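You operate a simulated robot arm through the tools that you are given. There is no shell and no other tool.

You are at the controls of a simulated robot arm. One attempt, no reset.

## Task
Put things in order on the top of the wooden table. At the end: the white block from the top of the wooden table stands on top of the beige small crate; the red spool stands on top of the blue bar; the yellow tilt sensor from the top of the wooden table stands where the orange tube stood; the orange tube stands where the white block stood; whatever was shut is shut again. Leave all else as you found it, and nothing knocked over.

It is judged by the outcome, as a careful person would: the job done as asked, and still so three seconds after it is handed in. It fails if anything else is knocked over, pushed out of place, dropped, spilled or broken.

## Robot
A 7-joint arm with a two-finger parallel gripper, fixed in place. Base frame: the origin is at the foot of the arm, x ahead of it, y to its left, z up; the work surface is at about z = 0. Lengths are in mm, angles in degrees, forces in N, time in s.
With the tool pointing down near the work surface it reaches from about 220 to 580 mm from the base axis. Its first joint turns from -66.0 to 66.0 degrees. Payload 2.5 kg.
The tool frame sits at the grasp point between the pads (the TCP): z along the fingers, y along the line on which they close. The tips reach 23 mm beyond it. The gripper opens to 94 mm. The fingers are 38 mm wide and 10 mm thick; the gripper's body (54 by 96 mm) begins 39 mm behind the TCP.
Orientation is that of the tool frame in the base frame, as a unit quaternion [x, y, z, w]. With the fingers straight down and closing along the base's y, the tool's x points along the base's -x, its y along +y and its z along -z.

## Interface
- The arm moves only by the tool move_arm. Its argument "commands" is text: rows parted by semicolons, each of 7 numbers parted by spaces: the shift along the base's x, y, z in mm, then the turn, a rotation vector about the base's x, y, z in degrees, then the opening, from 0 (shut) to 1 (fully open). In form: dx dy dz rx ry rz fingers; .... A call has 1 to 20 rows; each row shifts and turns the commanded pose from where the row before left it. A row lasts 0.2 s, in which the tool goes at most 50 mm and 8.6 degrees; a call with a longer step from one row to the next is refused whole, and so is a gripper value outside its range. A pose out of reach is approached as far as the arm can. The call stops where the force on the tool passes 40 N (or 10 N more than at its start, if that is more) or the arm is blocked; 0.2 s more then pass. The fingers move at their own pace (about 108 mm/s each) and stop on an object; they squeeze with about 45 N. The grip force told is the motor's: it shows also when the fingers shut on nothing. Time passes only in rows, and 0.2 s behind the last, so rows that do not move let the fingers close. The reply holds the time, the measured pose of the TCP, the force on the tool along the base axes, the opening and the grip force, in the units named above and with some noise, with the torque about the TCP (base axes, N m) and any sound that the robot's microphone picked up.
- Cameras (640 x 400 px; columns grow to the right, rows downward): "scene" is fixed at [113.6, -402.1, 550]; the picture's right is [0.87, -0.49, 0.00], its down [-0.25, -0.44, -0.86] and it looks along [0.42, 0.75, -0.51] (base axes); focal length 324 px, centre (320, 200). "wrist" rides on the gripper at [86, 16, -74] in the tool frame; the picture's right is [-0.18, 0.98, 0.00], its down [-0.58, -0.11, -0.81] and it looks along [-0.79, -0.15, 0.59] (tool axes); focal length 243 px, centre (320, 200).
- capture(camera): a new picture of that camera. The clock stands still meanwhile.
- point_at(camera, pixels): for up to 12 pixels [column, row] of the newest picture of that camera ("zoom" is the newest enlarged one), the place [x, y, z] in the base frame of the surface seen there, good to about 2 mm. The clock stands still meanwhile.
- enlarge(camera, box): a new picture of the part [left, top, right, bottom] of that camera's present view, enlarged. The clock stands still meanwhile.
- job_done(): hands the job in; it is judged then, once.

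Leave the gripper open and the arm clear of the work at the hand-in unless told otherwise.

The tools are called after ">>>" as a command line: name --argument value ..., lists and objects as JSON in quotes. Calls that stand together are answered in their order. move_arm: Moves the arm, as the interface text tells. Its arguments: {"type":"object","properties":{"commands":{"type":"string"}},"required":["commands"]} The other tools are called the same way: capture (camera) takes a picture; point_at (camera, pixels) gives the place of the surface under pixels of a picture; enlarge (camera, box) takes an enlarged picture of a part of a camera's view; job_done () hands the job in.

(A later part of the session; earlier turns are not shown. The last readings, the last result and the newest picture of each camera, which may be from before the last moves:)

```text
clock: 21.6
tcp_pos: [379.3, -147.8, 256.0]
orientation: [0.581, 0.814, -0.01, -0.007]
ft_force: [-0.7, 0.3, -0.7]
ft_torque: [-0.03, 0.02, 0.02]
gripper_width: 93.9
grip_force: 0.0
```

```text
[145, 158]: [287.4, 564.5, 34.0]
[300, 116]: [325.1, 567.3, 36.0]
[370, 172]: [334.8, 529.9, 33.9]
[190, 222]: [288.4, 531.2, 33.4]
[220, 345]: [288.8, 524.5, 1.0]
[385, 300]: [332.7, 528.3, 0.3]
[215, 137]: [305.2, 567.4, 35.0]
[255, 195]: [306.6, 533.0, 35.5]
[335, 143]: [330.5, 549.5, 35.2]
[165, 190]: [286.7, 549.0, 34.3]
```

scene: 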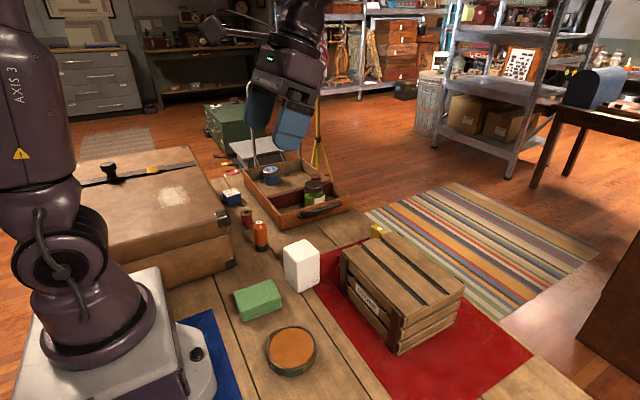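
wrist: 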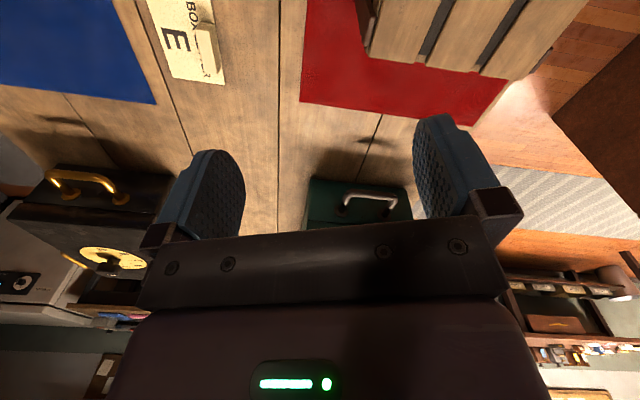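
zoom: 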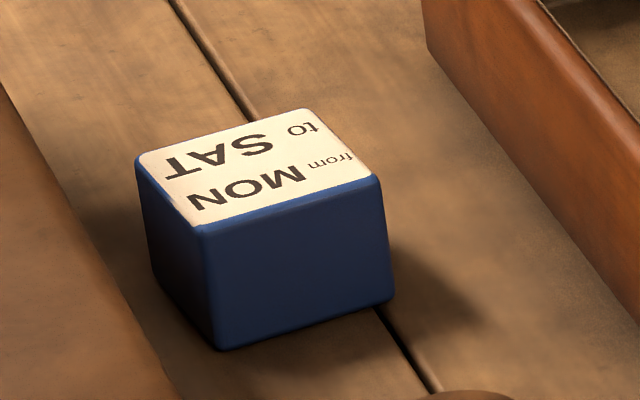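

The piece is ~46×45×35 mm, centre (309,548) – more a block than a bar. I check whether the STONE crate is hollow by measuring in its slat gaps.

>>> enlarge --camera "scene" --box '[350, 225, 470, 330]'

>>> point_at --camera "zoom" --pixels '[[220, 150], [300, 235], [370, 130], [440, 190], [300, 150], [380, 230], [60, 265], [545, 310], [540, 330], [545, 280], [30, 160], [150, 80]]'

>>> enlarge --camera "scene" --box '[335, 260, 410, 355]'

>>> enlarge --camera "wrist" --box '[350, 0, 600, 120]'

```text
3.81 times, centred on (410, 278) of scene
```

zoom: 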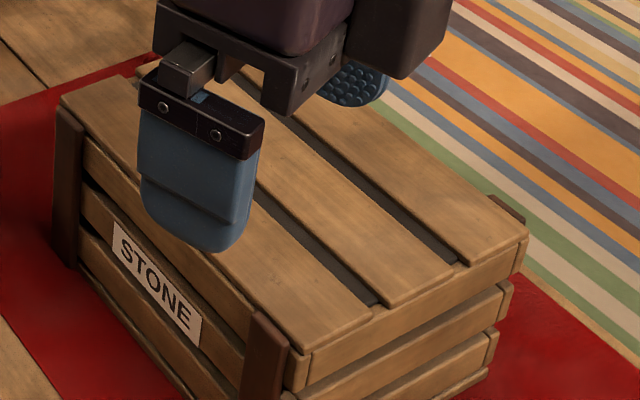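

```text
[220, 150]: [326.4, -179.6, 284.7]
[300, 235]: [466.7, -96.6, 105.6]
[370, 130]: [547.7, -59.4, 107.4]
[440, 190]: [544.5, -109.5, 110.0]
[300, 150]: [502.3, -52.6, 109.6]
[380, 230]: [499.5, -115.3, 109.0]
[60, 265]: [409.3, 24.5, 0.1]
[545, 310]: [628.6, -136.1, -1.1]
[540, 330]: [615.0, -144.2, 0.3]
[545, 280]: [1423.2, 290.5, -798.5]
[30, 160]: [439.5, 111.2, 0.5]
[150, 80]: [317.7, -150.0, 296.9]
```

```text
4.21 times, centred on (372, 308) of scene
```

zoom: 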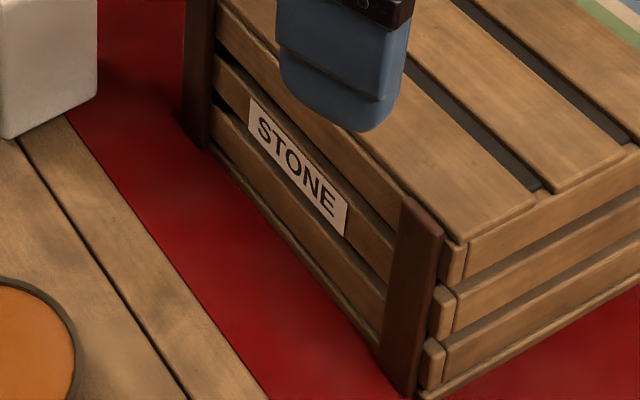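

```text
2.56 times, centred on (475, 60) of wrist
```

zoom: 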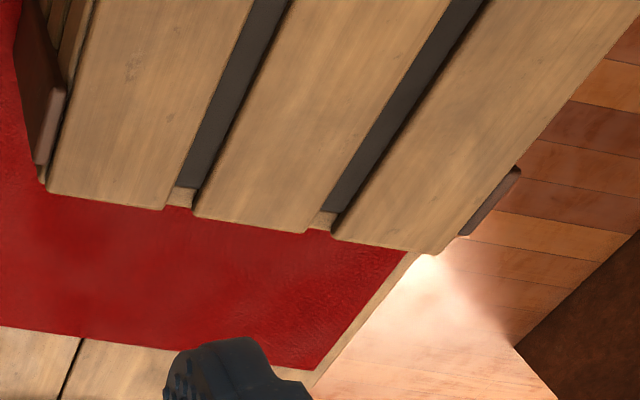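

The gaps are filled right below the slats (z≈107), so the crate is a closed solid load marked STONE. I still haven't seen the suitcase's +x face nor the calendar piece up close. I go there with the camera turned to +y.

>>> move_arm --commands "0 20 15 0 0 8.5 1; 0 35 15 0 0 8.5 1; 0 35 15 0 0 8.5 1; 0 35 15 0 0 8.5 1; 0 35 15 0 0 8.5 1; 0 35 5 0 0 8.5 1; -5 35 0 0 0 8.5 1; -5 35 0 0 0 8.5 1; -5 35 0 0 0 8.5 1; -5 30 0 0 0 8.5 1; -5 30 0 0 0 8.5 1; -5 0 0 0 0 8.5 1; -5 0 0 0 0 8.5 1; -5 0 0 0 0 8.5 1; -5 0 0 0 0 8.5 1; 0 0 0 0 0 8.5 1; 0 0 0 0 0 8.5 1; 0 0 0 0 0 8.5 1; 0 0 0 0 0 8.5 1; 0 0 0 0 0 0 1"

>>> capture --camera "wrist"

>>> enlarge --camera "wrist" --box '[220, 0, 440, 230]'

```text
clock: 25.8
tcp_pos: [335.0, 211.4, 336.3]
orientation: [0.711, -0.703, 0.008, -0.007]
ft_force: [0.6, 1.1, 0.2]
ft_torque: [-0.03, 0.0, 0.02]
gripper_width: 94.2
grip_force: 0.1
```

```text
taken
```

wrist: 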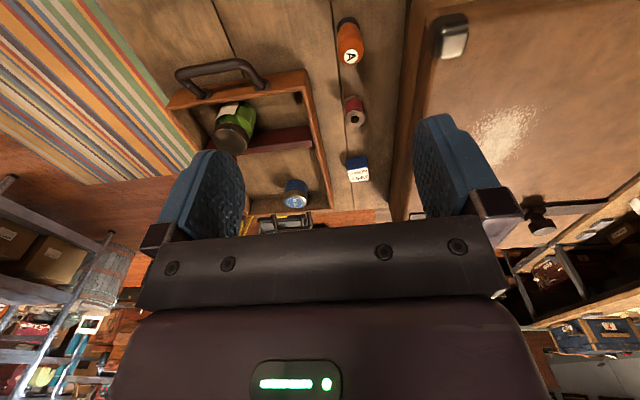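

```text
1.74 times, centred on (330, 115) of wrist
```

zoom: 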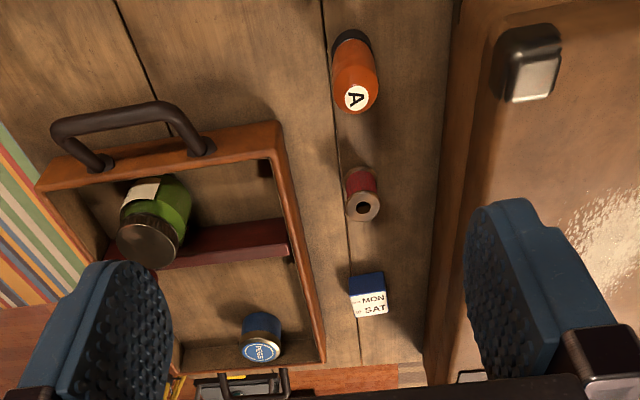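

No other opening or bar is visible on the suitcase's side; the MON/SAT piece at wrist pixel (357,168) is the only standalone blue rectangular piece, so it is the "blue bar". Now I measure the objects to be moved: first tube, spool and bar here, then white block and yellow sensor in the scene view.

>>> point_at --camera "wrist" --pixels '[[351, 57], [346, 22], [341, 30], [358, 30], [356, 118], [346, 100], [358, 100], [349, 175], [367, 176], [345, 160], [368, 160], [410, 60]]'

>>> enlarge --camera "scene" --box '[270, 225, 340, 305]'

>>> point_at --camera "zoom" --pixels '[[140, 125], [250, 85], [370, 165], [265, 225], [265, 515], [155, 400], [370, 440], [200, 300], [320, 300], [255, 160]]'

```text
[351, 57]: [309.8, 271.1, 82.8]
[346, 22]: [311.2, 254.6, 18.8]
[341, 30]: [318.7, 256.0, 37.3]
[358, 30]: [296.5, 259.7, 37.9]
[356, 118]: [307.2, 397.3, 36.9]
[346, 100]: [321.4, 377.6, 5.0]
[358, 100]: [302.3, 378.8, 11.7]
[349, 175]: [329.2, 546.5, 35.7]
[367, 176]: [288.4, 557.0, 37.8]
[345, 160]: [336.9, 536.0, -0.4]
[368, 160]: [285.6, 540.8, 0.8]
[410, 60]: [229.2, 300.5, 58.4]
```

```text
5.00 times, centred on (305, 265) of scene
```

zoom: 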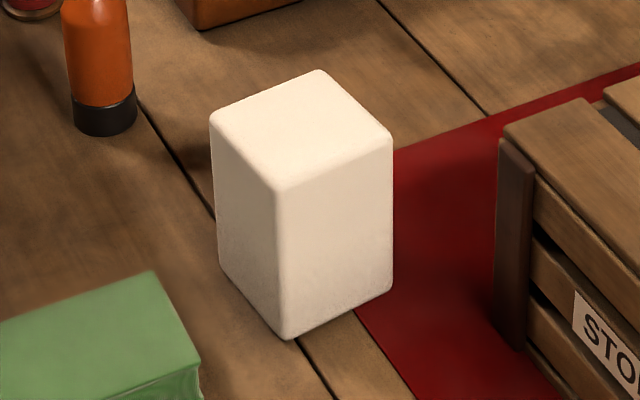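

```text
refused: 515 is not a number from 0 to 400
```

>>> point_at --camera "zoom" --pixels '[[216, 118], [316, 78], [385, 134], [280, 183], [288, 330], [224, 260], [386, 285], [245, 200], [340, 220], [300, 130], [130, 118], [90, 128]]'

>>> enlarge --camera "scene" --box '[360, 215, 400, 245]'

```text
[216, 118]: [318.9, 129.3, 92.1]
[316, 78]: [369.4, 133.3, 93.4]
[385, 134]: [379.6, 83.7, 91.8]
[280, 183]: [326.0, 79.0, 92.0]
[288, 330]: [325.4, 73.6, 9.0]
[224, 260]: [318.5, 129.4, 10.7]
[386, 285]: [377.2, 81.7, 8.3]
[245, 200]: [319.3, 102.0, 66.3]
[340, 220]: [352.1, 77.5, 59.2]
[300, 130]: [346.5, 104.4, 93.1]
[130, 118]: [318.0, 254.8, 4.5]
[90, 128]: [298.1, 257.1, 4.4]
```

```text
13.33 times, centred on (380, 230) of scene
```

zoom: 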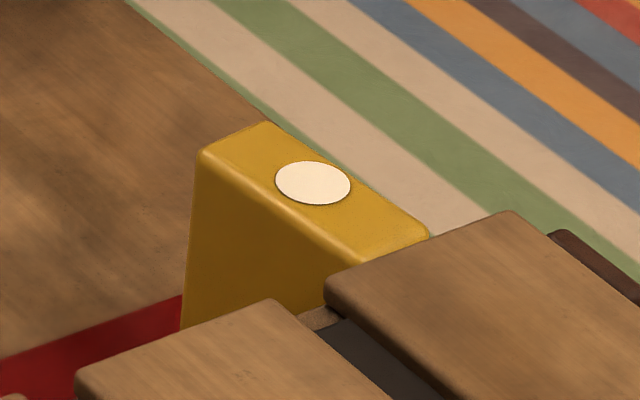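

White block: top about 57×57 mm centred near (348,106), height 93, turned ~7°. I take a fresh scene view to measure the crate's top corners, the yellow sensor and the green block precisely.

>>> capture --camera "scene"

>>> enlarge --camera "scene" --box '[330, 225, 480, 320]'

>>> point_at --camera "zoom" --pixels '[[50, 118], [230, 28], [562, 198], [390, 308], [300, 160], [255, 190], [210, 120], [340, 190], [290, 100], [200, 8], [183, 35], [215, 25]]'

>>> point_at --camera "scene" --pixels '[[376, 228], [372, 229], [383, 232], [373, 235], [235, 293], [270, 282], [283, 298], [242, 318], [245, 212], [246, 225], [254, 225], [240, 222]]'

```text
taken
```

scene: 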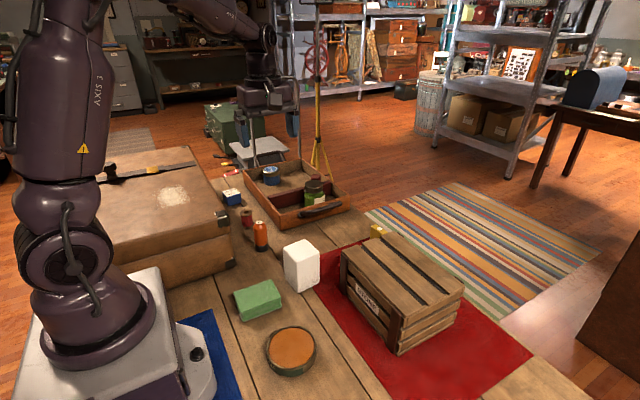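

```text
4.21 times, centred on (405, 272) of scene
```

zoom: 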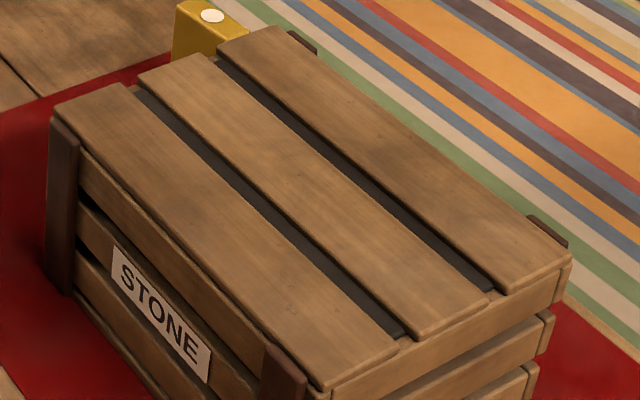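

```text
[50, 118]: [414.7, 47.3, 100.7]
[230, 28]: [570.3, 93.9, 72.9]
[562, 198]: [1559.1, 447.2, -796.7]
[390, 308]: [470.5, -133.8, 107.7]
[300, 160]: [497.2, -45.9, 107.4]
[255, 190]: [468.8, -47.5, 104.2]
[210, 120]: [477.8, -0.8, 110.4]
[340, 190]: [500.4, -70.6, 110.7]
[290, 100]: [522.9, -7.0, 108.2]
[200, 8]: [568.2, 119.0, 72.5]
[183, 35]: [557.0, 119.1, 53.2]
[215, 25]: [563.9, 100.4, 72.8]
```

```text
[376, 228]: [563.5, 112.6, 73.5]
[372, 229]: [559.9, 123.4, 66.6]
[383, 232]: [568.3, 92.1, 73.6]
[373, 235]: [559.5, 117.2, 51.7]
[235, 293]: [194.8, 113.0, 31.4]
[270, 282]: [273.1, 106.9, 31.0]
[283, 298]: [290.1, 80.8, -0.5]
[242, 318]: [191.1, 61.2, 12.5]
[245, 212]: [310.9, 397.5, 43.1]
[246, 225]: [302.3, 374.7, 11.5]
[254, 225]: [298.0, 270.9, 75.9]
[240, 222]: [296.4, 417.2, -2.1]
```

I measure the crate's slat corners more exactly in this zoom.

>>> enlarge --camera "scene" --box '[330, 225, 480, 320]'

>>> point_at --camera "zoom" --pixels '[[62, 112], [128, 88], [142, 76], [205, 56], [222, 48], [272, 30], [562, 258], [508, 288], [486, 298], [415, 332], [393, 343], [325, 382]]'

>>> enlarge --camera "scene" --box '[365, 218, 395, 242]'

>>> point_at --camera "zoom" --pixels '[[150, 140], [240, 110], [480, 240], [330, 200], [385, 290], [140, 300], [250, 280], [300, 160]]'

```text
4.21 times, centred on (405, 272) of scene
```

zoom: 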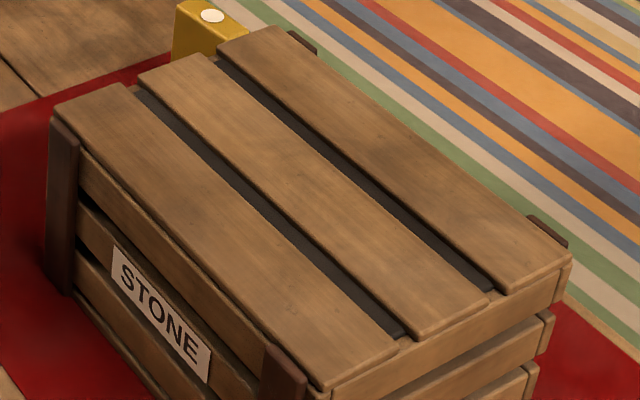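

```text
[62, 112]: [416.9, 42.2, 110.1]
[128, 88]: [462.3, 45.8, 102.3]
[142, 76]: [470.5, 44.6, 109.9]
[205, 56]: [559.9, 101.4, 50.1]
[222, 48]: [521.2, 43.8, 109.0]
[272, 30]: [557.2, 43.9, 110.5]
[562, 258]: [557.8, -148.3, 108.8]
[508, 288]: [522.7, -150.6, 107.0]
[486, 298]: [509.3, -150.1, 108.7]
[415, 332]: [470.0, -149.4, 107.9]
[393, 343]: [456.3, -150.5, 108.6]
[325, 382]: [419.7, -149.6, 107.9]
```

```text
16.00 times, centred on (380, 230) of scene
```

zoom: 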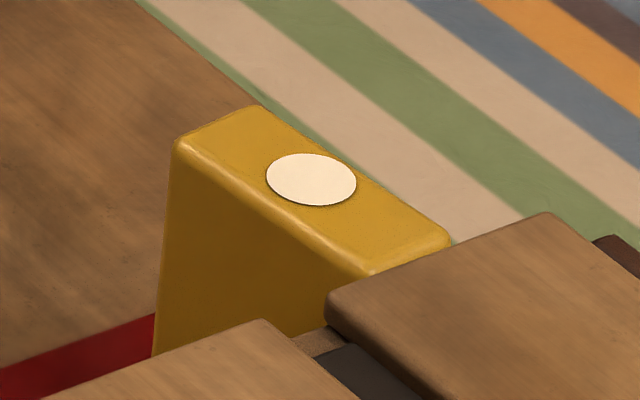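

```text
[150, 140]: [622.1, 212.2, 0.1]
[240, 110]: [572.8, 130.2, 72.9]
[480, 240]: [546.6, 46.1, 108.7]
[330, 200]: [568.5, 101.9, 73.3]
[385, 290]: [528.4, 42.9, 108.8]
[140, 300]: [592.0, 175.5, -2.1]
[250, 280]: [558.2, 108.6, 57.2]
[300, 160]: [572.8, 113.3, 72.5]
```

Crate top: x 415–562, y −152…46, z 109; middle slat centred at (490,−53). Yellow sensor is near (567,110), 73 tall. First job: the white block. I rotate back to yaw ≈7° while moving above it at about z 200, and look.

>>> move_arm --commands "0 0 0 0 1.2 0 1; 1.3 -10.5 -5 0 0 -8.36 1; 1.3 -10.5 -5 0 0 -8.36 1; 1.3 -10.5 -5 0 0 -8.36 1; 1.3 -10.5 -5 0 0 -8.36 1; 1.3 -10.5 -5 0 0 -8.36 1; 1.3 -10.5 -15 0 0 -8.36 1; 1.3 -10.5 -20 0 0 -8.36 1; 1.3 -10.5 -25 0 0 -8.36 1; 1.3 -10.5 -25 0 0 -8.36 1; 1.3 -10.5 -26 0 0 -8.36 1; 0 0 0 0 0 0 1"

>>> capture --camera "wrist"

>>> capture --camera "scene"

```text
clock: 28.4
tcp_pos: [346.5, 106.3, 200.5]
orientation: [-0.058, 0.998, -0.001, -0.001]
ft_force: [0.1, -0.5, 0.4]
ft_torque: [-0.01, -0.01, 0.0]
gripper_width: 94.0
grip_force: 0.1
```

```text
taken
```

wrist: 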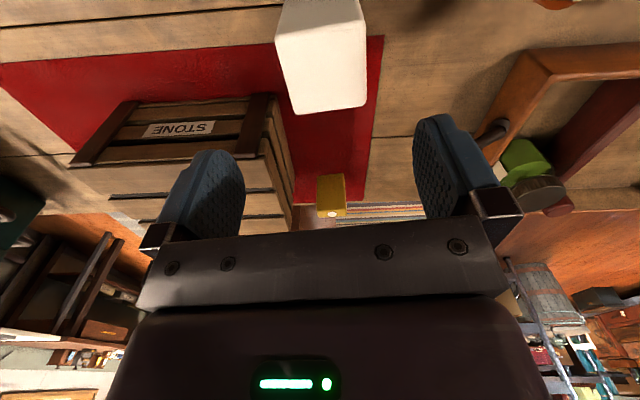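

```text
taken
```

scene: 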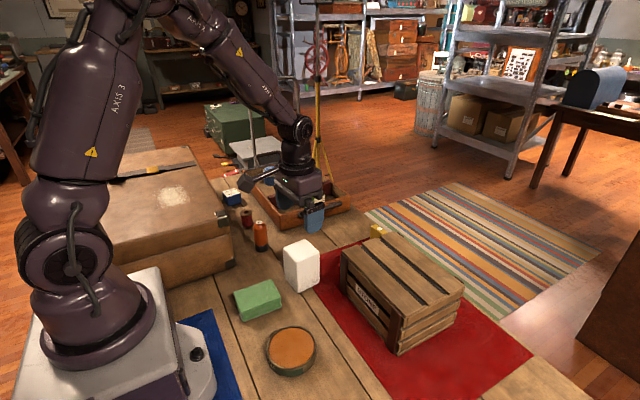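

The tool is over the block at z 200. I measure the white block's top edges from the wrist view (top face spans from about (275,30) to (368,108)).

>>> point_at --camera "wrist" --pixels '[[292, 110], [363, 104], [290, 60], [320, 80], [363, 60], [325, 109], [280, 40], [366, 30], [276, 55], [366, 80], [335, 15], [300, 5]]'

>>> enlarge --camera "wrist" --box '[240, 0, 400, 120]'

```text
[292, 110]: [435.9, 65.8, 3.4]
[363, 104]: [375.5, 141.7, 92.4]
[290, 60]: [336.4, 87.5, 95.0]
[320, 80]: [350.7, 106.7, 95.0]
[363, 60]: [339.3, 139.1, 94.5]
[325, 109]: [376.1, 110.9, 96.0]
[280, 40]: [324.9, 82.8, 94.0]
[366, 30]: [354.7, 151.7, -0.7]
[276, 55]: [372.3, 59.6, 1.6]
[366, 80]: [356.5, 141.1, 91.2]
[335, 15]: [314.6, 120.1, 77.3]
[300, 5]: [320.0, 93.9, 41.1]
```

```text
3.33 times, centred on (320, 60) of wrist
```

zoom: 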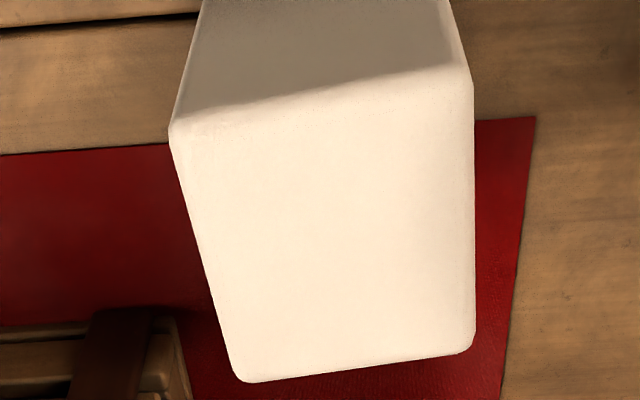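

Measuring the four top corners in this zoom.

>>> point_at --camera "zoom" --pixels '[[178, 132], [464, 90], [246, 374], [464, 344], [172, 130], [320, 105], [352, 364], [205, 250], [470, 210]]'

```text
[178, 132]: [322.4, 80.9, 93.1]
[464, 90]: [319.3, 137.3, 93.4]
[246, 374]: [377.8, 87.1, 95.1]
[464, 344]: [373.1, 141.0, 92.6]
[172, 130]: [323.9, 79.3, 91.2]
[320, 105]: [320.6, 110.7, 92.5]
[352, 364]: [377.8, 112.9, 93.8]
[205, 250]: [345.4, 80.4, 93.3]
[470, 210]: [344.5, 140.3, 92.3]
```

Block centre ≈ (348.5, 109.5), sides ≈60, height 94, yaw ≈5–6° – the tool's 6.6° fits. I lower to z 64 with the fingers open, then grip.

>>> move_arm --commands "2 3 -25 0 0 -1 1; 0 0 -25 0 0 0 1; 0 0 -25 0 0 0 1; 0 0 -22 0 0 0 1; 0 0 -20 0 0 0 1; 0 0 -19.5 0 0 0 1; 0 0 0 0 0 0 1"

>>> move_arm --commands "0 0 0 0 0 0 0.5; 0 0 0 0 0 0 0.5; 0 0 0 0 0 0 0.5"

```text
clock: 30.0
tcp_pos: [348.3, 108.9, 63.9]
orientation: [-0.053, 0.999, -0.001, -0.001]
ft_force: [0.7, 0.2, 0.3]
ft_torque: [0.02, -0.01, -0.02]
gripper_width: 93.8
grip_force: 0.1
```

```text
clock: 30.8
tcp_pos: [349.6, 107.8, 65.2]
orientation: [-0.052, 0.999, 0.0, 0.0]
ft_force: [0.0, -0.4, 0.6]
ft_torque: [-0.02, 0.01, 0.03]
gripper_width: 61.3
grip_force: 44.9
```

Gripped (width 61, 45 N). I lift it straight up to z≈225, carry it over the crate's middle slat at (490,−53) and straighten to yaw 0.

>>> move_arm --commands "0 0 15 0 0 0 0.5; 0 0 30 0 0 0 0.5; 0 0 40 0 0 0 0.5; 0 0 40 0 0 0 0.5; 0 0 36 0 0 0 0.5; 23.5 -27 0 0 0 -1 0.5; 23.5 -27 0 0 0 -1 0.5; 23.5 -27 0 0 0 -1 0.5; 23.5 -27 0 0 0 -1 0.5; 23.5 -27 0 0 0 -1 0.5; 23.5 -27 0 0 0 -0.5 0.5; 0 0 0 0 0 0 0.5; 0 0 0 0 0 0 0.5"

>>> capture --camera "wrist"

>>> capture --camera "scene"

```text
clock: 33.6
tcp_pos: [489.8, -51.2, 227.2]
orientation: [-0.004, 1.0, -0.001, 0.0]
ft_force: [-0.4, 0.0, -0.6]
ft_torque: [0.01, -0.01, 0.01]
gripper_width: 60.6
grip_force: 44.9
```

```text
taken
```

wrist: 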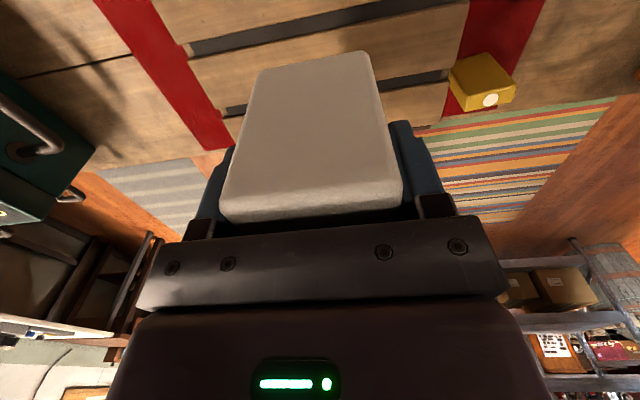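

```text
taken
```

scene: 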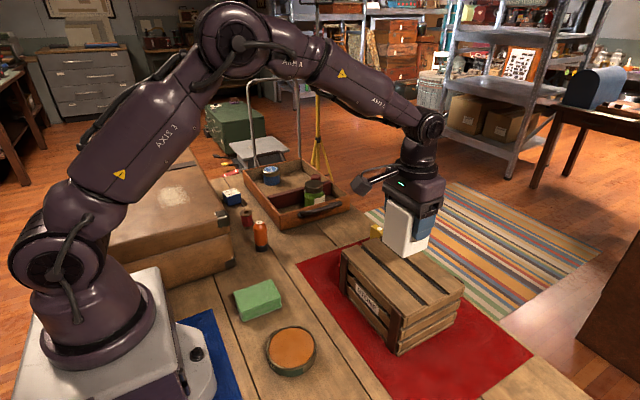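

Block is held level over the crate. I lower: first 47 mm, then slow steps to contact (~z 174).

>>> move_arm --commands "0 -1 -20 0 0 0 0.5; 0 0 -15 0 0 0 0.5; 0 0 -8 0 0 0 0.5; 0 0 -4 0 0 0 0.5; 0 0 -1.5 0 0 0 0.5; 0 0 -1.5 0 0 0 0.5; 0 0 0 0 0 0 0.5"

```text
clock: 35.2
tcp_pos: [489.2, -50.9, 175.9]
orientation: [-0.003, 1.0, 0.0, 0.0]
ft_force: [-0.9, -0.9, -0.1]
ft_torque: [0.0, 0.02, 0.01]
gripper_width: 61.0
grip_force: 44.6
```

No contact yet at z 176. Next small steps.

>>> move_arm --commands "0 0 -0.8 0 0 0 0.5; 0 0 0 0 0 0 0.5"

>>> move_arm --commands "0 0 -0.8 0 0 0 0.5; 0 0 0 0 0 0 0.5"

>>> enlarge --camera "scene" --box '[340, 190, 470, 300]'

```text
clock: 35.8
tcp_pos: [490.5, -52.1, 175.2]
orientation: [-0.004, 1.0, -0.001, 0.0]
ft_force: [-0.1, -0.1, -0.5]
ft_torque: [0.01, 0.02, -0.01]
gripper_width: 60.9
grip_force: 44.7
```

```text
clock: 36.4
tcp_pos: [490.0, -51.0, 174.8]
orientation: [-0.003, 1.0, -0.001, 0.0]
ft_force: [0.6, 0.0, 0.5]
ft_torque: [-0.02, 0.04, -0.01]
gripper_width: 60.8
grip_force: 45.3
```

```text
3.64 times, centred on (405, 245) of scene
```

zoom: 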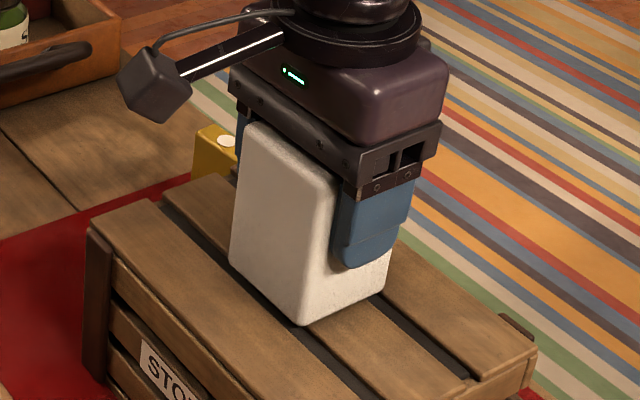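

Near contact. I continue with fine steps until the force shows.

>>> move_arm --commands "0 0 -0.7 0 0 0 0.5; 0 0 0 0 0 0 0.5"

>>> move_arm --commands "0 0 -0.7 0 0 0 0.5; 0 0 0 0 0 0 0.5"

>>> move_arm --commands "0 0 -0.7 0 0 0 0.5; 0 0 0 0 0 0 0.5"

```text
clock: 37.0
tcp_pos: [490.9, -52.4, 174.0]
orientation: [-0.004, 1.0, 0.0, 0.0]
ft_force: [-0.9, 0.6, 0.1]
ft_torque: [0.02, 0.0, 0.0]
gripper_width: 61.2
grip_force: 45.0
```

```text
clock: 37.6
tcp_pos: [491.6, -51.7, 174.2]
orientation: [-0.004, 1.0, 0.0, 0.001]
ft_force: [-2.0, 2.2, 11.3]
ft_torque: [0.14, 0.22, 0.0]
gripper_width: 61.0
grip_force: 45.1
```

```text
clock: 38.2
tcp_pos: [490.1, -52.4, 173.9]
orientation: [-0.004, 1.0, 0.0, 0.002]
ft_force: [-2.8, 2.1, 27.7]
ft_torque: [0.19, 0.47, 0.02]
gripper_width: 61.0
grip_force: 44.8
```

Contact (27.7 N up). I back off 0.7 mm, open the fingers slowly to clear by a few mm each side, then rise straight.

>>> move_arm --commands "0 0 1.0 0 0 0 0.5; 0 0 0 0 0 0 0.75; 0 0 0 0 0 0 0.85; 0 0 0 0 0 0 0.85; 0 0 0 0 0 0 0.85"

>>> move_arm --commands "0 0 10 0 0 0 0.85; 0 0 20 0 0 0 0.85; 0 0 40 0 0 0 0.85; 0 0 40 0 0 0 0.85; 0 0 0 0 0 0 0.85"

>>> capture --camera "scene"

>>> capture --camera "wrist"

```text
clock: 39.4
tcp_pos: [490.9, -52.5, 172.2]
orientation: [-0.004, 1.0, 0.0, 0.0]
ft_force: [-0.2, -0.5, -0.2]
ft_torque: [-0.02, 0.0, 0.0]
gripper_width: 80.1
grip_force: 0.2
```

```text
clock: 40.6
tcp_pos: [487.7, -51.5, 283.4]
orientation: [-0.004, 1.0, -0.001, 0.0]
ft_force: [-0.3, 0.4, 0.1]
ft_torque: [0.01, -0.01, -0.01]
gripper_width: 79.8
grip_force: 0.1
```

```text
taken
```

scene: 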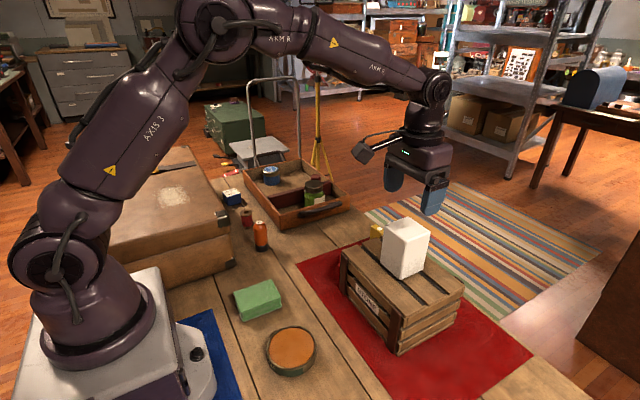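

```text
taken
```

wrist: 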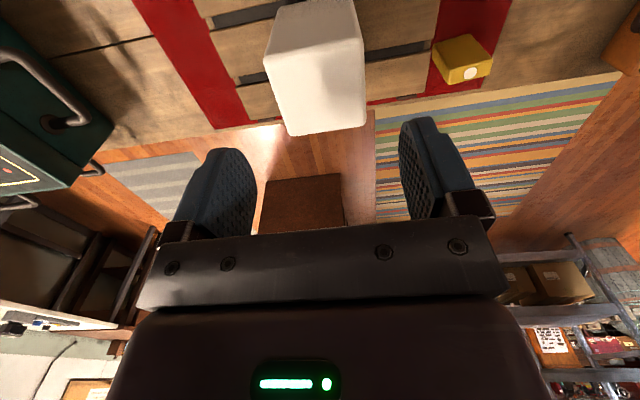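

White block stands on the crate. From this pose I measure the yellow sensor at (460,60).

>>> enlarge --camera "wrist" --box '[415, 20, 505, 100]'

>>> point_at --camera "wrist" --pixels '[[436, 42], [480, 37], [490, 60], [448, 66], [470, 73], [460, 50], [450, 82], [488, 74], [433, 60], [420, 90]]'

```text
5.00 times, centred on (460, 60) of wrist
```

zoom: 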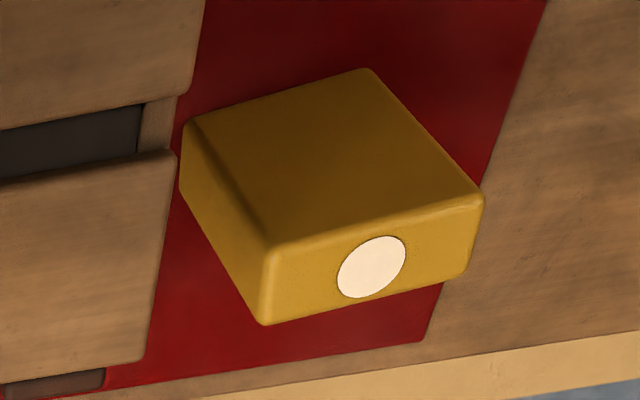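

```text
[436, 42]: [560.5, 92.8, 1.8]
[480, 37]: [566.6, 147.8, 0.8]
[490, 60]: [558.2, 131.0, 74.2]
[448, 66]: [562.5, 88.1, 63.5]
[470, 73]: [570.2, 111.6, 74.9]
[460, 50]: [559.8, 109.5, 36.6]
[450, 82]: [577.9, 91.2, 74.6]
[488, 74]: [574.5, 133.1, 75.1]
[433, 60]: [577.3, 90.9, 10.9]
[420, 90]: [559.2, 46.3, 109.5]
```

I measure the sensor's top-face corners in this zoom.

>>> point_at --camera "zoom" --pixels '[[276, 258], [476, 207], [268, 316], [462, 272], [372, 266], [350, 240], [220, 230], [300, 165]]'

```text
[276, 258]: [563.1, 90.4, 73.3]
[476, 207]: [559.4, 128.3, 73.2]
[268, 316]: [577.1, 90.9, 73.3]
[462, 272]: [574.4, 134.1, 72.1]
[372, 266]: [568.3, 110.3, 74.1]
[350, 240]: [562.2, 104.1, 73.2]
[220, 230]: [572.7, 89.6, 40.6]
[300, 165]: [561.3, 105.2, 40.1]
```

Sensor: ≈20 thick (x), 44 wide (y), 74 tall, centre (569,111.5), yaw ≈5°. Now the tube: I fly at z 283 to above (309,267), turning to yaw 90 so the wrist camera arm hangs on the −y side, away from the suitcase.

>>> move_arm --commands "-16.3 28 0 0 0 8.2 0.85; -16.3 28 0 0 0 8.2 0.85; -16.3 28 0 0 0 8.2 0.85; -16.3 28 0 0 0 8.2 0.85; -16.3 28 0 0 0 8.2 0.85; -16.3 28 0 0 0 8.2 0.85; -16.3 28 0 0 0 8.2 0.85; -16.3 28 0 0 0 8.2 0.85; -16.3 28 0 0 0 8.2 0.85; -16.3 28 0 0 0 8.2 0.85; -16.3 28 0 0 0 8.2 0.85; 0 0 -35 0 0 0 0.85; 0 0 -35 0 0 0 0.85; 0 0 0 0 0 0 0.85"

>>> capture --camera "wrist"

>>> capture --camera "scene"

```text
clock: 43.6
tcp_pos: [311.7, 255.9, 212.7]
orientation: [0.712, -0.703, 0.001, -0.001]
ft_force: [0.3, 0.2, 0.2]
ft_torque: [0.02, 0.01, -0.03]
gripper_width: 79.9
grip_force: 0.0
```

```text
taken
```

wrist: 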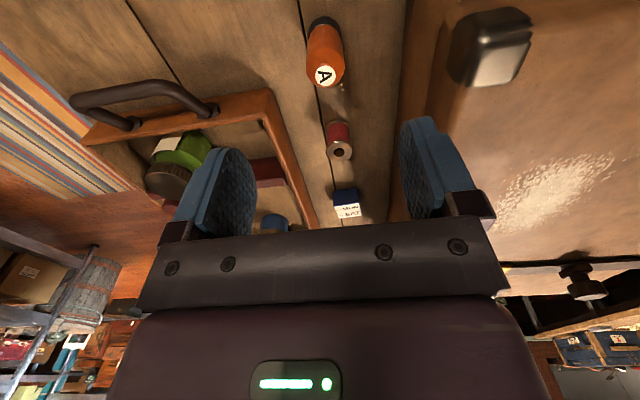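

```text
taken
```

scene: 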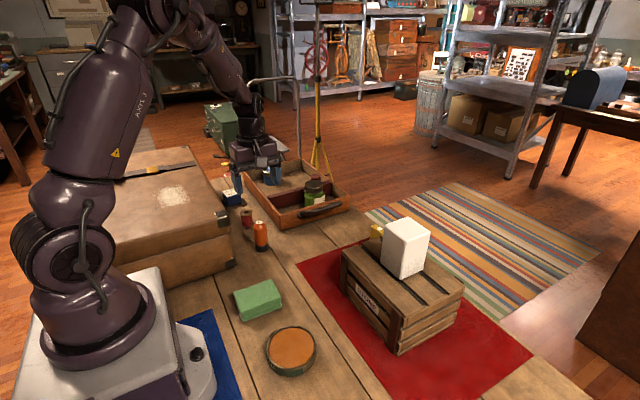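

I zoom on the tube and spool and measure them, as well as the suitcase edge near them.

>>> enlarge --camera "wrist" --box '[285, 0, 365, 100]'

>>> point_at --camera "zoom" --pixels '[[325, 300], [325, 270], [325, 330], [295, 300], [355, 300], [270, 200], [325, 160], [395, 200], [270, 110], [355, 100], [300, 75], [325, 120]]'

>>> point_at --camera "wrist" --pixels '[[410, 60], [400, 100], [430, 60], [440, 120], [339, 151], [328, 130], [349, 130], [330, 148], [350, 148], [339, 158], [337, 124], [405, 30]]'

```text
4.00 times, centred on (325, 50) of wrist
```

zoom: 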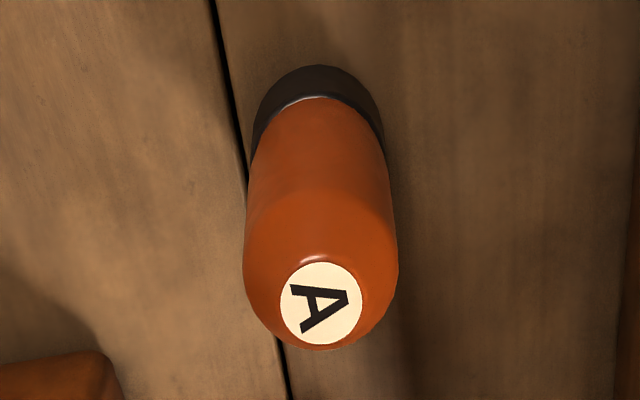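

```text
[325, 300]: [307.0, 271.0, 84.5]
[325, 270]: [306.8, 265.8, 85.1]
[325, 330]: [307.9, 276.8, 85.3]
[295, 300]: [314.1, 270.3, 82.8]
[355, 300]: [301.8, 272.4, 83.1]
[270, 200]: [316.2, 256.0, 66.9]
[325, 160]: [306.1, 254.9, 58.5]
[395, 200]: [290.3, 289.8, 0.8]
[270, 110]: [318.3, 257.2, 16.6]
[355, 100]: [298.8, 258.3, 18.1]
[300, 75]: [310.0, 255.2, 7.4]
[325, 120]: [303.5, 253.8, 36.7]
```

```text
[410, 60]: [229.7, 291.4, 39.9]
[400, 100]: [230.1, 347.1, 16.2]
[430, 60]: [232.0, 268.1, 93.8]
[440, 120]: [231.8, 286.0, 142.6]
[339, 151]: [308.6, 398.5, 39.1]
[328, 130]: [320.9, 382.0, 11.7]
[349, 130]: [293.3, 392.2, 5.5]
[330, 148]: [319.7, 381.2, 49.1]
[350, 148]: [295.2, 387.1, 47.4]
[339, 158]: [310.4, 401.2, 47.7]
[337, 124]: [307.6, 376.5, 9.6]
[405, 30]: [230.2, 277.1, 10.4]
```

Tube centre ≈ (308,269), Ø≈28, height 85; suitcase face at x≈231, so there is room. I line up and lower to z 53, then grip.

>>> move_arm --commands "-3.7 13 -10 0 0 0 0.7; 0 0 -30 0 0 0 0.7; 0 0 -30 0 0 0 0.7; 0 0 -30 0 0 0 0.7; 0 0 -25 0 0 0 0.7; 0 0 -20 0 0 0 0.7; 0 0 -14.7 0 0 0 0.7; 0 0 0 0 0 0 0.7"

>>> capture --camera "wrist"

>>> enlarge --camera "scene" --box '[190, 140, 330, 270]'

```text
clock: 45.4
tcp_pos: [306.4, 269.1, 55.4]
orientation: [0.712, -0.703, 0.0, -0.001]
ft_force: [0.6, -0.3, 0.2]
ft_torque: [0.03, 0.02, 0.01]
gripper_width: 65.6
grip_force: 0.1
```

```text
taken
```

wrist: 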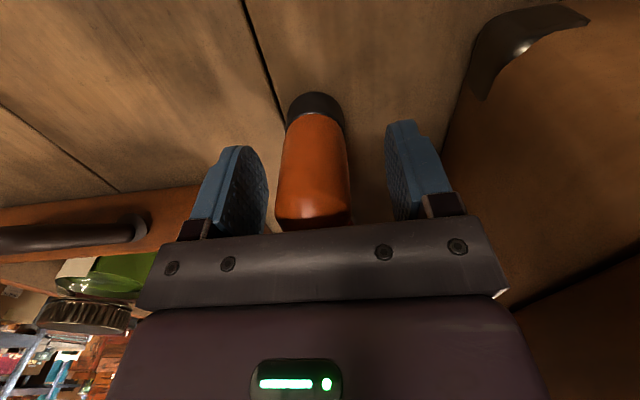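

```text
3.08 times, centred on (260, 205) of scene
```

zoom: 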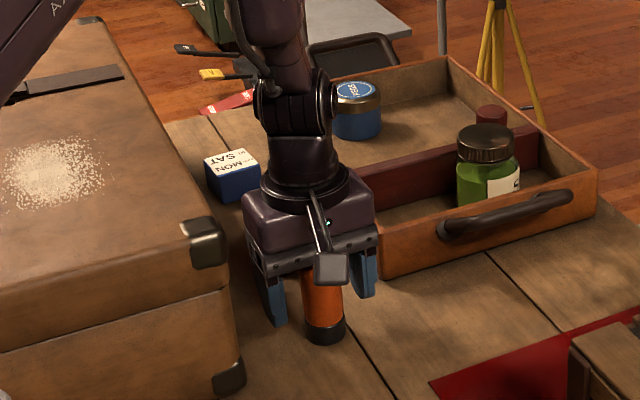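

The tube is between the fingers. I close.

>>> move_arm --commands "0 0 -1 0 0 0 0.45; 0 0 0 0 0 0 0.1; 0 0 0 0 0 0 0.1; 0 0 0 0 0 0 0.1"

```text
clock: 46.4
tcp_pos: [306.9, 269.0, 52.6]
orientation: [0.711, -0.703, 0.002, -0.001]
ft_force: [-0.7, -0.4, 3.6]
ft_torque: [-0.01, -0.01, -0.04]
gripper_width: 32.9
grip_force: 14.0
```

>>> move_arm --commands "0 0 0 0 0 0 0.1; 0 0 0 0 0 0 0.1"

```text
clock: 47.0
tcp_pos: [306.5, 268.7, 53.0]
orientation: [0.712, -0.703, 0.0, 0.0]
ft_force: [0.0, 0.9, 3.5]
ft_torque: [0.0, 0.0, -0.01]
gripper_width: 33.0
grip_force: 14.4
```

Width 33, but only 14 N grip. I look before lifting.

>>> capture --camera "wrist"

>>> enlarge --camera "scene" --box '[210, 180, 310, 270]'

```text
taken
```

wrist: 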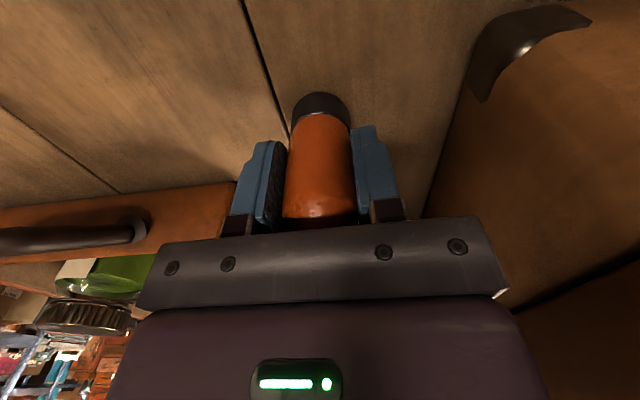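

```text
4.44 times, centred on (260, 225) of scene
```

zoom: 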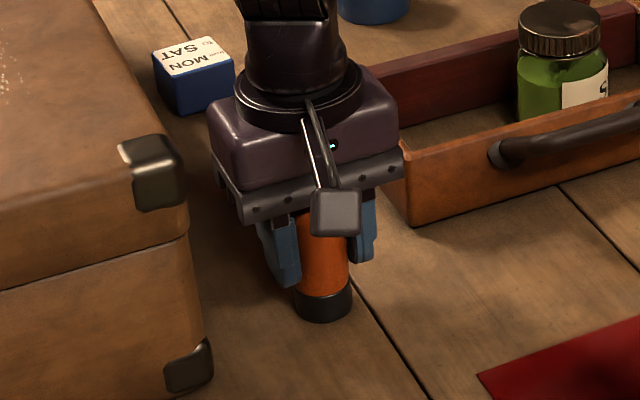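

It seems held by both pads. I command full close to see whether the grip firms up.

>>> move_arm --commands "0 0 0 0 0 0 0; 0 0 0 0 0 0 0"

```text
clock: 47.6
tcp_pos: [306.8, 268.9, 53.3]
orientation: [0.712, -0.703, 0.001, 0.0]
ft_force: [-0.2, 0.1, 4.9]
ft_torque: [0.03, -0.02, -0.01]
gripper_width: 33.0
grip_force: 14.0
```

I try a slow, small lift of 10 mm and check whether the tube comes along.

>>> move_arm --commands "0 0 2 0 0 0 0; 0 0 4 0 0 0 0; 0 0 4 0 0 0 0; 0 0 0 0 0 0 0"

>>> capture --camera "wrist"

>>> enlarge --camera "scene" --box '[210, 180, 310, 270]'

```text
clock: 48.6
tcp_pos: [306.3, 269.3, 63.2]
orientation: [0.71, -0.704, 0.0, 0.0]
ft_force: [0.4, 0.5, -0.4]
ft_torque: [0.03, -0.01, 0.0]
gripper_width: 33.2
grip_force: 13.8
```

```text
taken
```

wrist: 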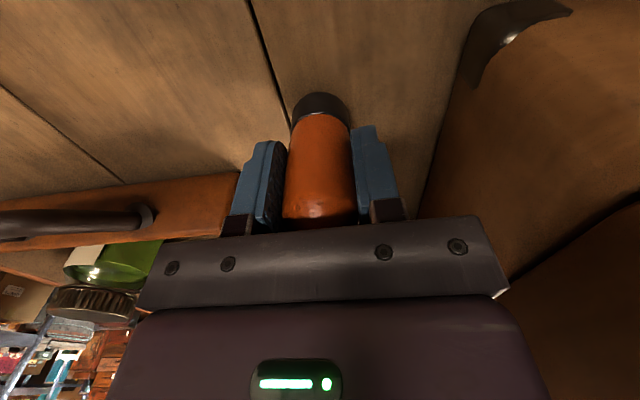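

```text
4.44 times, centred on (260, 225) of scene
```

zoom: 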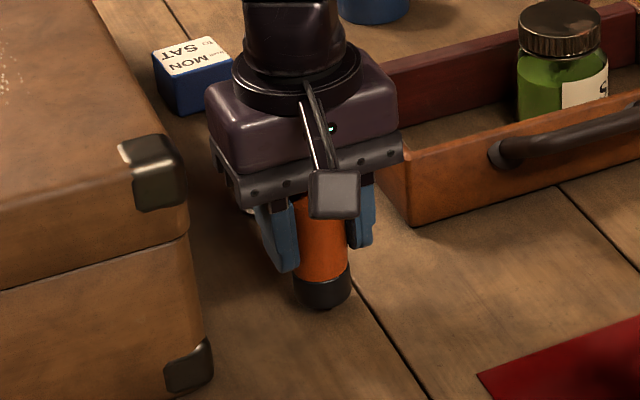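

The tube comes up cleanly. I lift to z≈140, carry it to the white block's old place (348.5,109) and lower to just above the surface.

>>> move_arm --commands "0 0 20 0 0 0 0; 0 0 25 0 0 0 0; 0 0 30 0 0 0 0; 5 -20 0 0 0 0 0; 7.4 -28 0 0 0 0 0; 7.4 -28 0 0 0 0 0; 7.4 -28 0 0 0 0 0; 7.4 -28 0 0 0 0 0; 7.4 -28 0 0 0 0 0; 0 0 0 0 0 0 0; 0 0 -25 0 0 0 0; 0 0 -25 0 0 0 0; 0 0 -20 0 0 0 0; 0 0 -10 0 0 0 0; 0 0 0 0 0 0 0"

>>> capture --camera "wrist"

>>> enlarge --camera "scene" --box '[240, 190, 380, 310]'

```text
clock: 51.8
tcp_pos: [348.2, 108.5, 56.2]
orientation: [0.712, -0.702, 0.001, -0.001]
ft_force: [-0.5, -1.0, -0.2]
ft_torque: [0.0, -0.02, -0.01]
gripper_width: 33.0
grip_force: 13.6
```

```text
taken
```

wrist: 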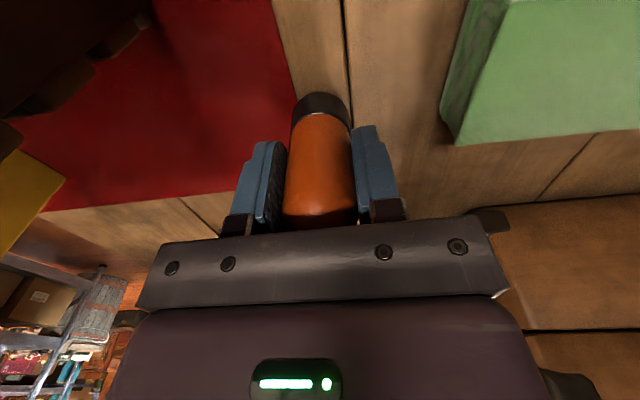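

```text
3.33 times, centred on (310, 250) of scene
```

zoom: 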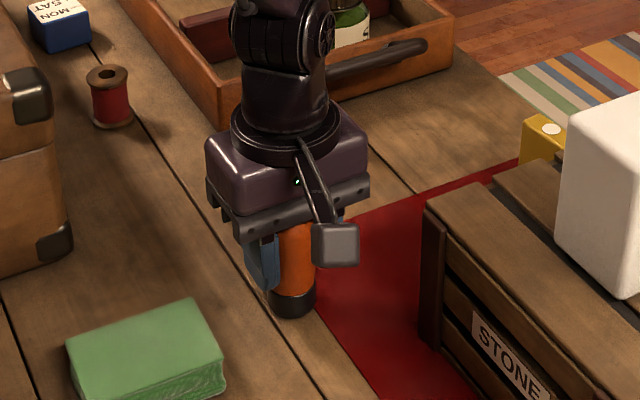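

The tube is upright at the white block's place, about 3 mm up. I lower in fine steps until I feel the table.

>>> move_arm --commands "0 0 -1.2 0 0 0 0; 0 0 0 0 0 0 0"

>>> move_arm --commands "0 0 -0.8 0 0 0 0; 0 0 0 0 0 0 0"

>>> move_arm --commands "0 0 -0.7 0 0 0 0; 0 0 0 0 0 0 0"

```text
clock: 52.4
tcp_pos: [348.0, 108.9, 55.2]
orientation: [0.712, -0.703, 0.0, 0.0]
ft_force: [0.5, 0.2, -0.5]
ft_torque: [0.0, -0.04, -0.02]
gripper_width: 32.9
grip_force: 13.4
```

```text
clock: 53.0
tcp_pos: [348.6, 107.4, 54.5]
orientation: [0.711, -0.703, 0.0, 0.001]
ft_force: [0.2, -0.4, -1.0]
ft_torque: [0.0, -0.02, -0.01]
gripper_width: 32.9
grip_force: 13.5
```

```text
clock: 53.6
tcp_pos: [349.8, 108.8, 54.5]
orientation: [0.711, -0.703, 0.0, 0.001]
ft_force: [0.1, -0.6, -1.0]
ft_torque: [0.0, 0.01, 0.01]
gripper_width: 33.0
grip_force: 14.3
```

>>> move_arm --commands "0 0 -0.7 0 0 0 0; 0 0 0 0 0 0 0"

>>> move_arm --commands "0 0 -0.6 0 0 0 0; 0 0 0 0 0 0 0"

>>> move_arm --commands "0 0 -0.6 0 0 0 0; 0 0 0 0 0 0 0"

```text
clock: 54.2
tcp_pos: [349.9, 107.9, 53.6]
orientation: [0.71, -0.704, 0.001, -0.001]
ft_force: [-0.1, -0.2, -0.6]
ft_torque: [-0.02, 0.04, 0.0]
gripper_width: 32.9
grip_force: 13.5
```

```text
clock: 54.8
tcp_pos: [348.8, 108.4, 53.4]
orientation: [0.711, -0.703, 0.0, 0.0]
ft_force: [-0.1, -1.0, 0.7]
ft_torque: [-0.02, 0.03, 0.02]
gripper_width: 32.9
grip_force: 13.8
```

```text
clock: 55.4
tcp_pos: [348.7, 108.7, 52.3]
orientation: [0.711, -0.703, 0.001, 0.0]
ft_force: [-3.4, -1.4, 11.6]
ft_torque: [-0.06, 0.1, -0.02]
gripper_width: 32.9
grip_force: 14.1
```

Contact with the table. I ease 0.5 mm, open gradually and rise.

>>> move_arm --commands "0 0 0.4 0 0 0 0.3; 0 0 0 0 0 0 0.4; 0 0 0 0 0 0 0.5; 0 0 0 0 0 0 0.65; 0 0 0 0 0 0 0.75; 0 0 0 0 0 0 0.75"

>>> move_arm --commands "0 0 10 0 0 0 0.75; 0 0 20 0 0 0 0.75; 0 0 40 0 0 0 0.75; 0 0 40 0 0 0 0.75; 0 0 40 0 0 0 0.75; 0 0 0 0 0 0 0.75"

>>> capture --camera "scene"

>>> enlarge --camera "scene" --box '[210, 170, 350, 310]'

```text
clock: 56.8
tcp_pos: [349.1, 108.5, 52.8]
orientation: [0.711, -0.703, 0.001, -0.001]
ft_force: [0.4, -0.2, -1.1]
ft_torque: [0.0, -0.03, -0.02]
gripper_width: 70.7
grip_force: 0.1
```

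```text
clock: 58.2
tcp_pos: [348.3, 108.6, 203.8]
orientation: [0.711, -0.703, 0.0, 0.0]
ft_force: [0.3, -0.3, 0.0]
ft_torque: [0.01, 0.0, 0.02]
gripper_width: 70.6
grip_force: 0.0
```

```text
taken
```

scene: 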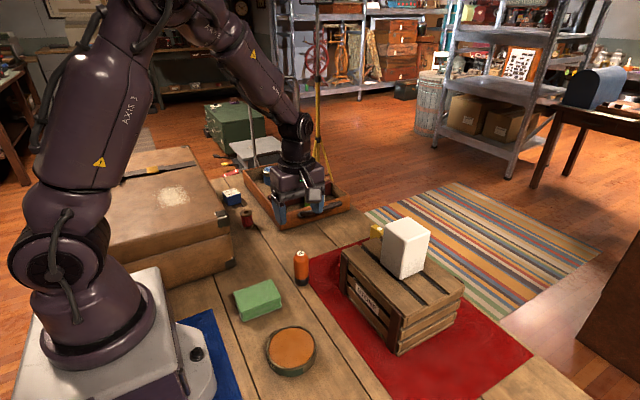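

```text
2.86 times, centred on (280, 240) of scene
```

zoom: 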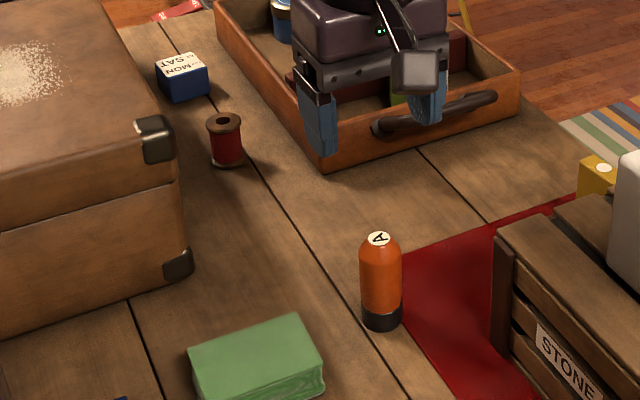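

Tube stands upright in its new place. Next, the spool onto the blue bar. The bar's centre (310,547) is ~629 mm out, so I first test in the air how far the arm reaches there with the tool vertical.

>>> move_arm --commands "-4 40 10 0 0 0 0.6; -4 40 10 0 0 0 0.6; -4 40 0 0 0 0 0.6; -4 40 0 0 0 0 0.6; -4 40 0 0 0 0 0.6; -4 40 0 0 0 0 0.6; -4 40 0 0 0 0 0.6; -4 40 0 0 0 0 0.6; -4 40 0 0 0 0 0.6; -2 40 0 0 0 0 0.6; 0 38 0 0 0 0 0.6; 0 0 0 0 0 0 0.6"

>>> capture --camera "wrist"

>>> capture --camera "scene"

```text
clock: 60.8
tcp_pos: [299.1, 517.4, 222.4]
orientation: [0.711, -0.703, 0.002, 0.0]
ft_force: [1.1, 0.4, 0.8]
ft_torque: [0.01, -0.01, 0.03]
gripper_width: 56.4
grip_force: 0.0
out of reach, approached as far as the arm can: row 11
```

```text
taken
```

wrist: 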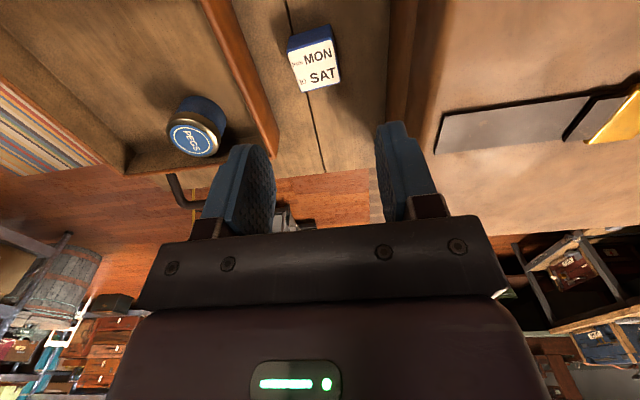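

```text
taken
```

scene: 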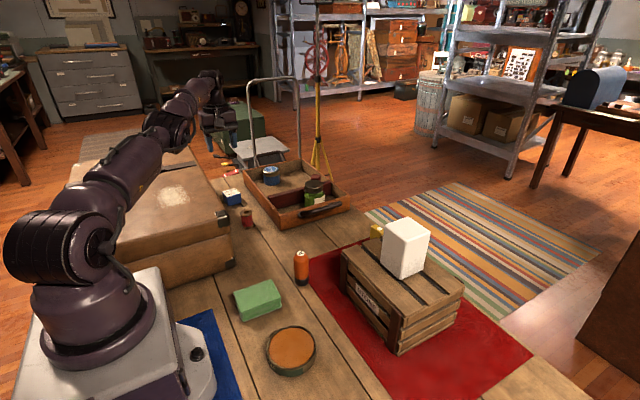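

Vertical reach here at z 222 ends at ~598 mm (lower down it may differ). I measure the bar's top from this close view at (315,60).

>>> enlarge --camera "wrist" --box '[270, 10, 360, 110]'

>>> point_at --camera "zoom" --pixels '[[236, 165], [395, 120], [272, 322], [425, 282], [320, 215], [320, 110], [245, 190], [420, 240], [350, 300], [400, 60], [240, 140], [240, 60]]'

```text
4.00 times, centred on (315, 60) of wrist
```

zoom: 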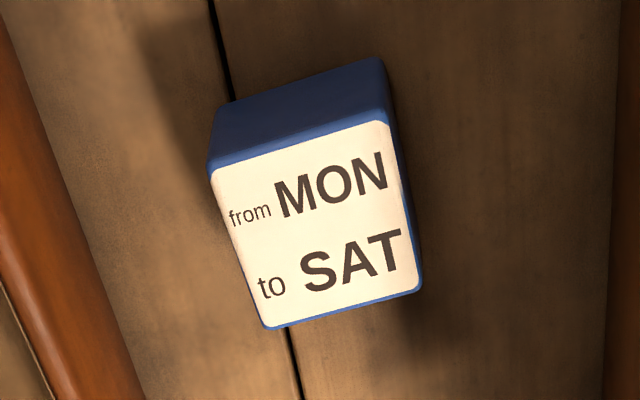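

```text
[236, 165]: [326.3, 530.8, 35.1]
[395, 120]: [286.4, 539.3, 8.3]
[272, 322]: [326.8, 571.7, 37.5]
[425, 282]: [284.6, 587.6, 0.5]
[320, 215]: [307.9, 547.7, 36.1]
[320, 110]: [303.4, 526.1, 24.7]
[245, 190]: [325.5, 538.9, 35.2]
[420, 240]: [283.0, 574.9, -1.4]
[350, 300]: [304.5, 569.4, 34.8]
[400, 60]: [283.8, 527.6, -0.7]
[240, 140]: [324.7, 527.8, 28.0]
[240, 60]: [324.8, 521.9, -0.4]
```

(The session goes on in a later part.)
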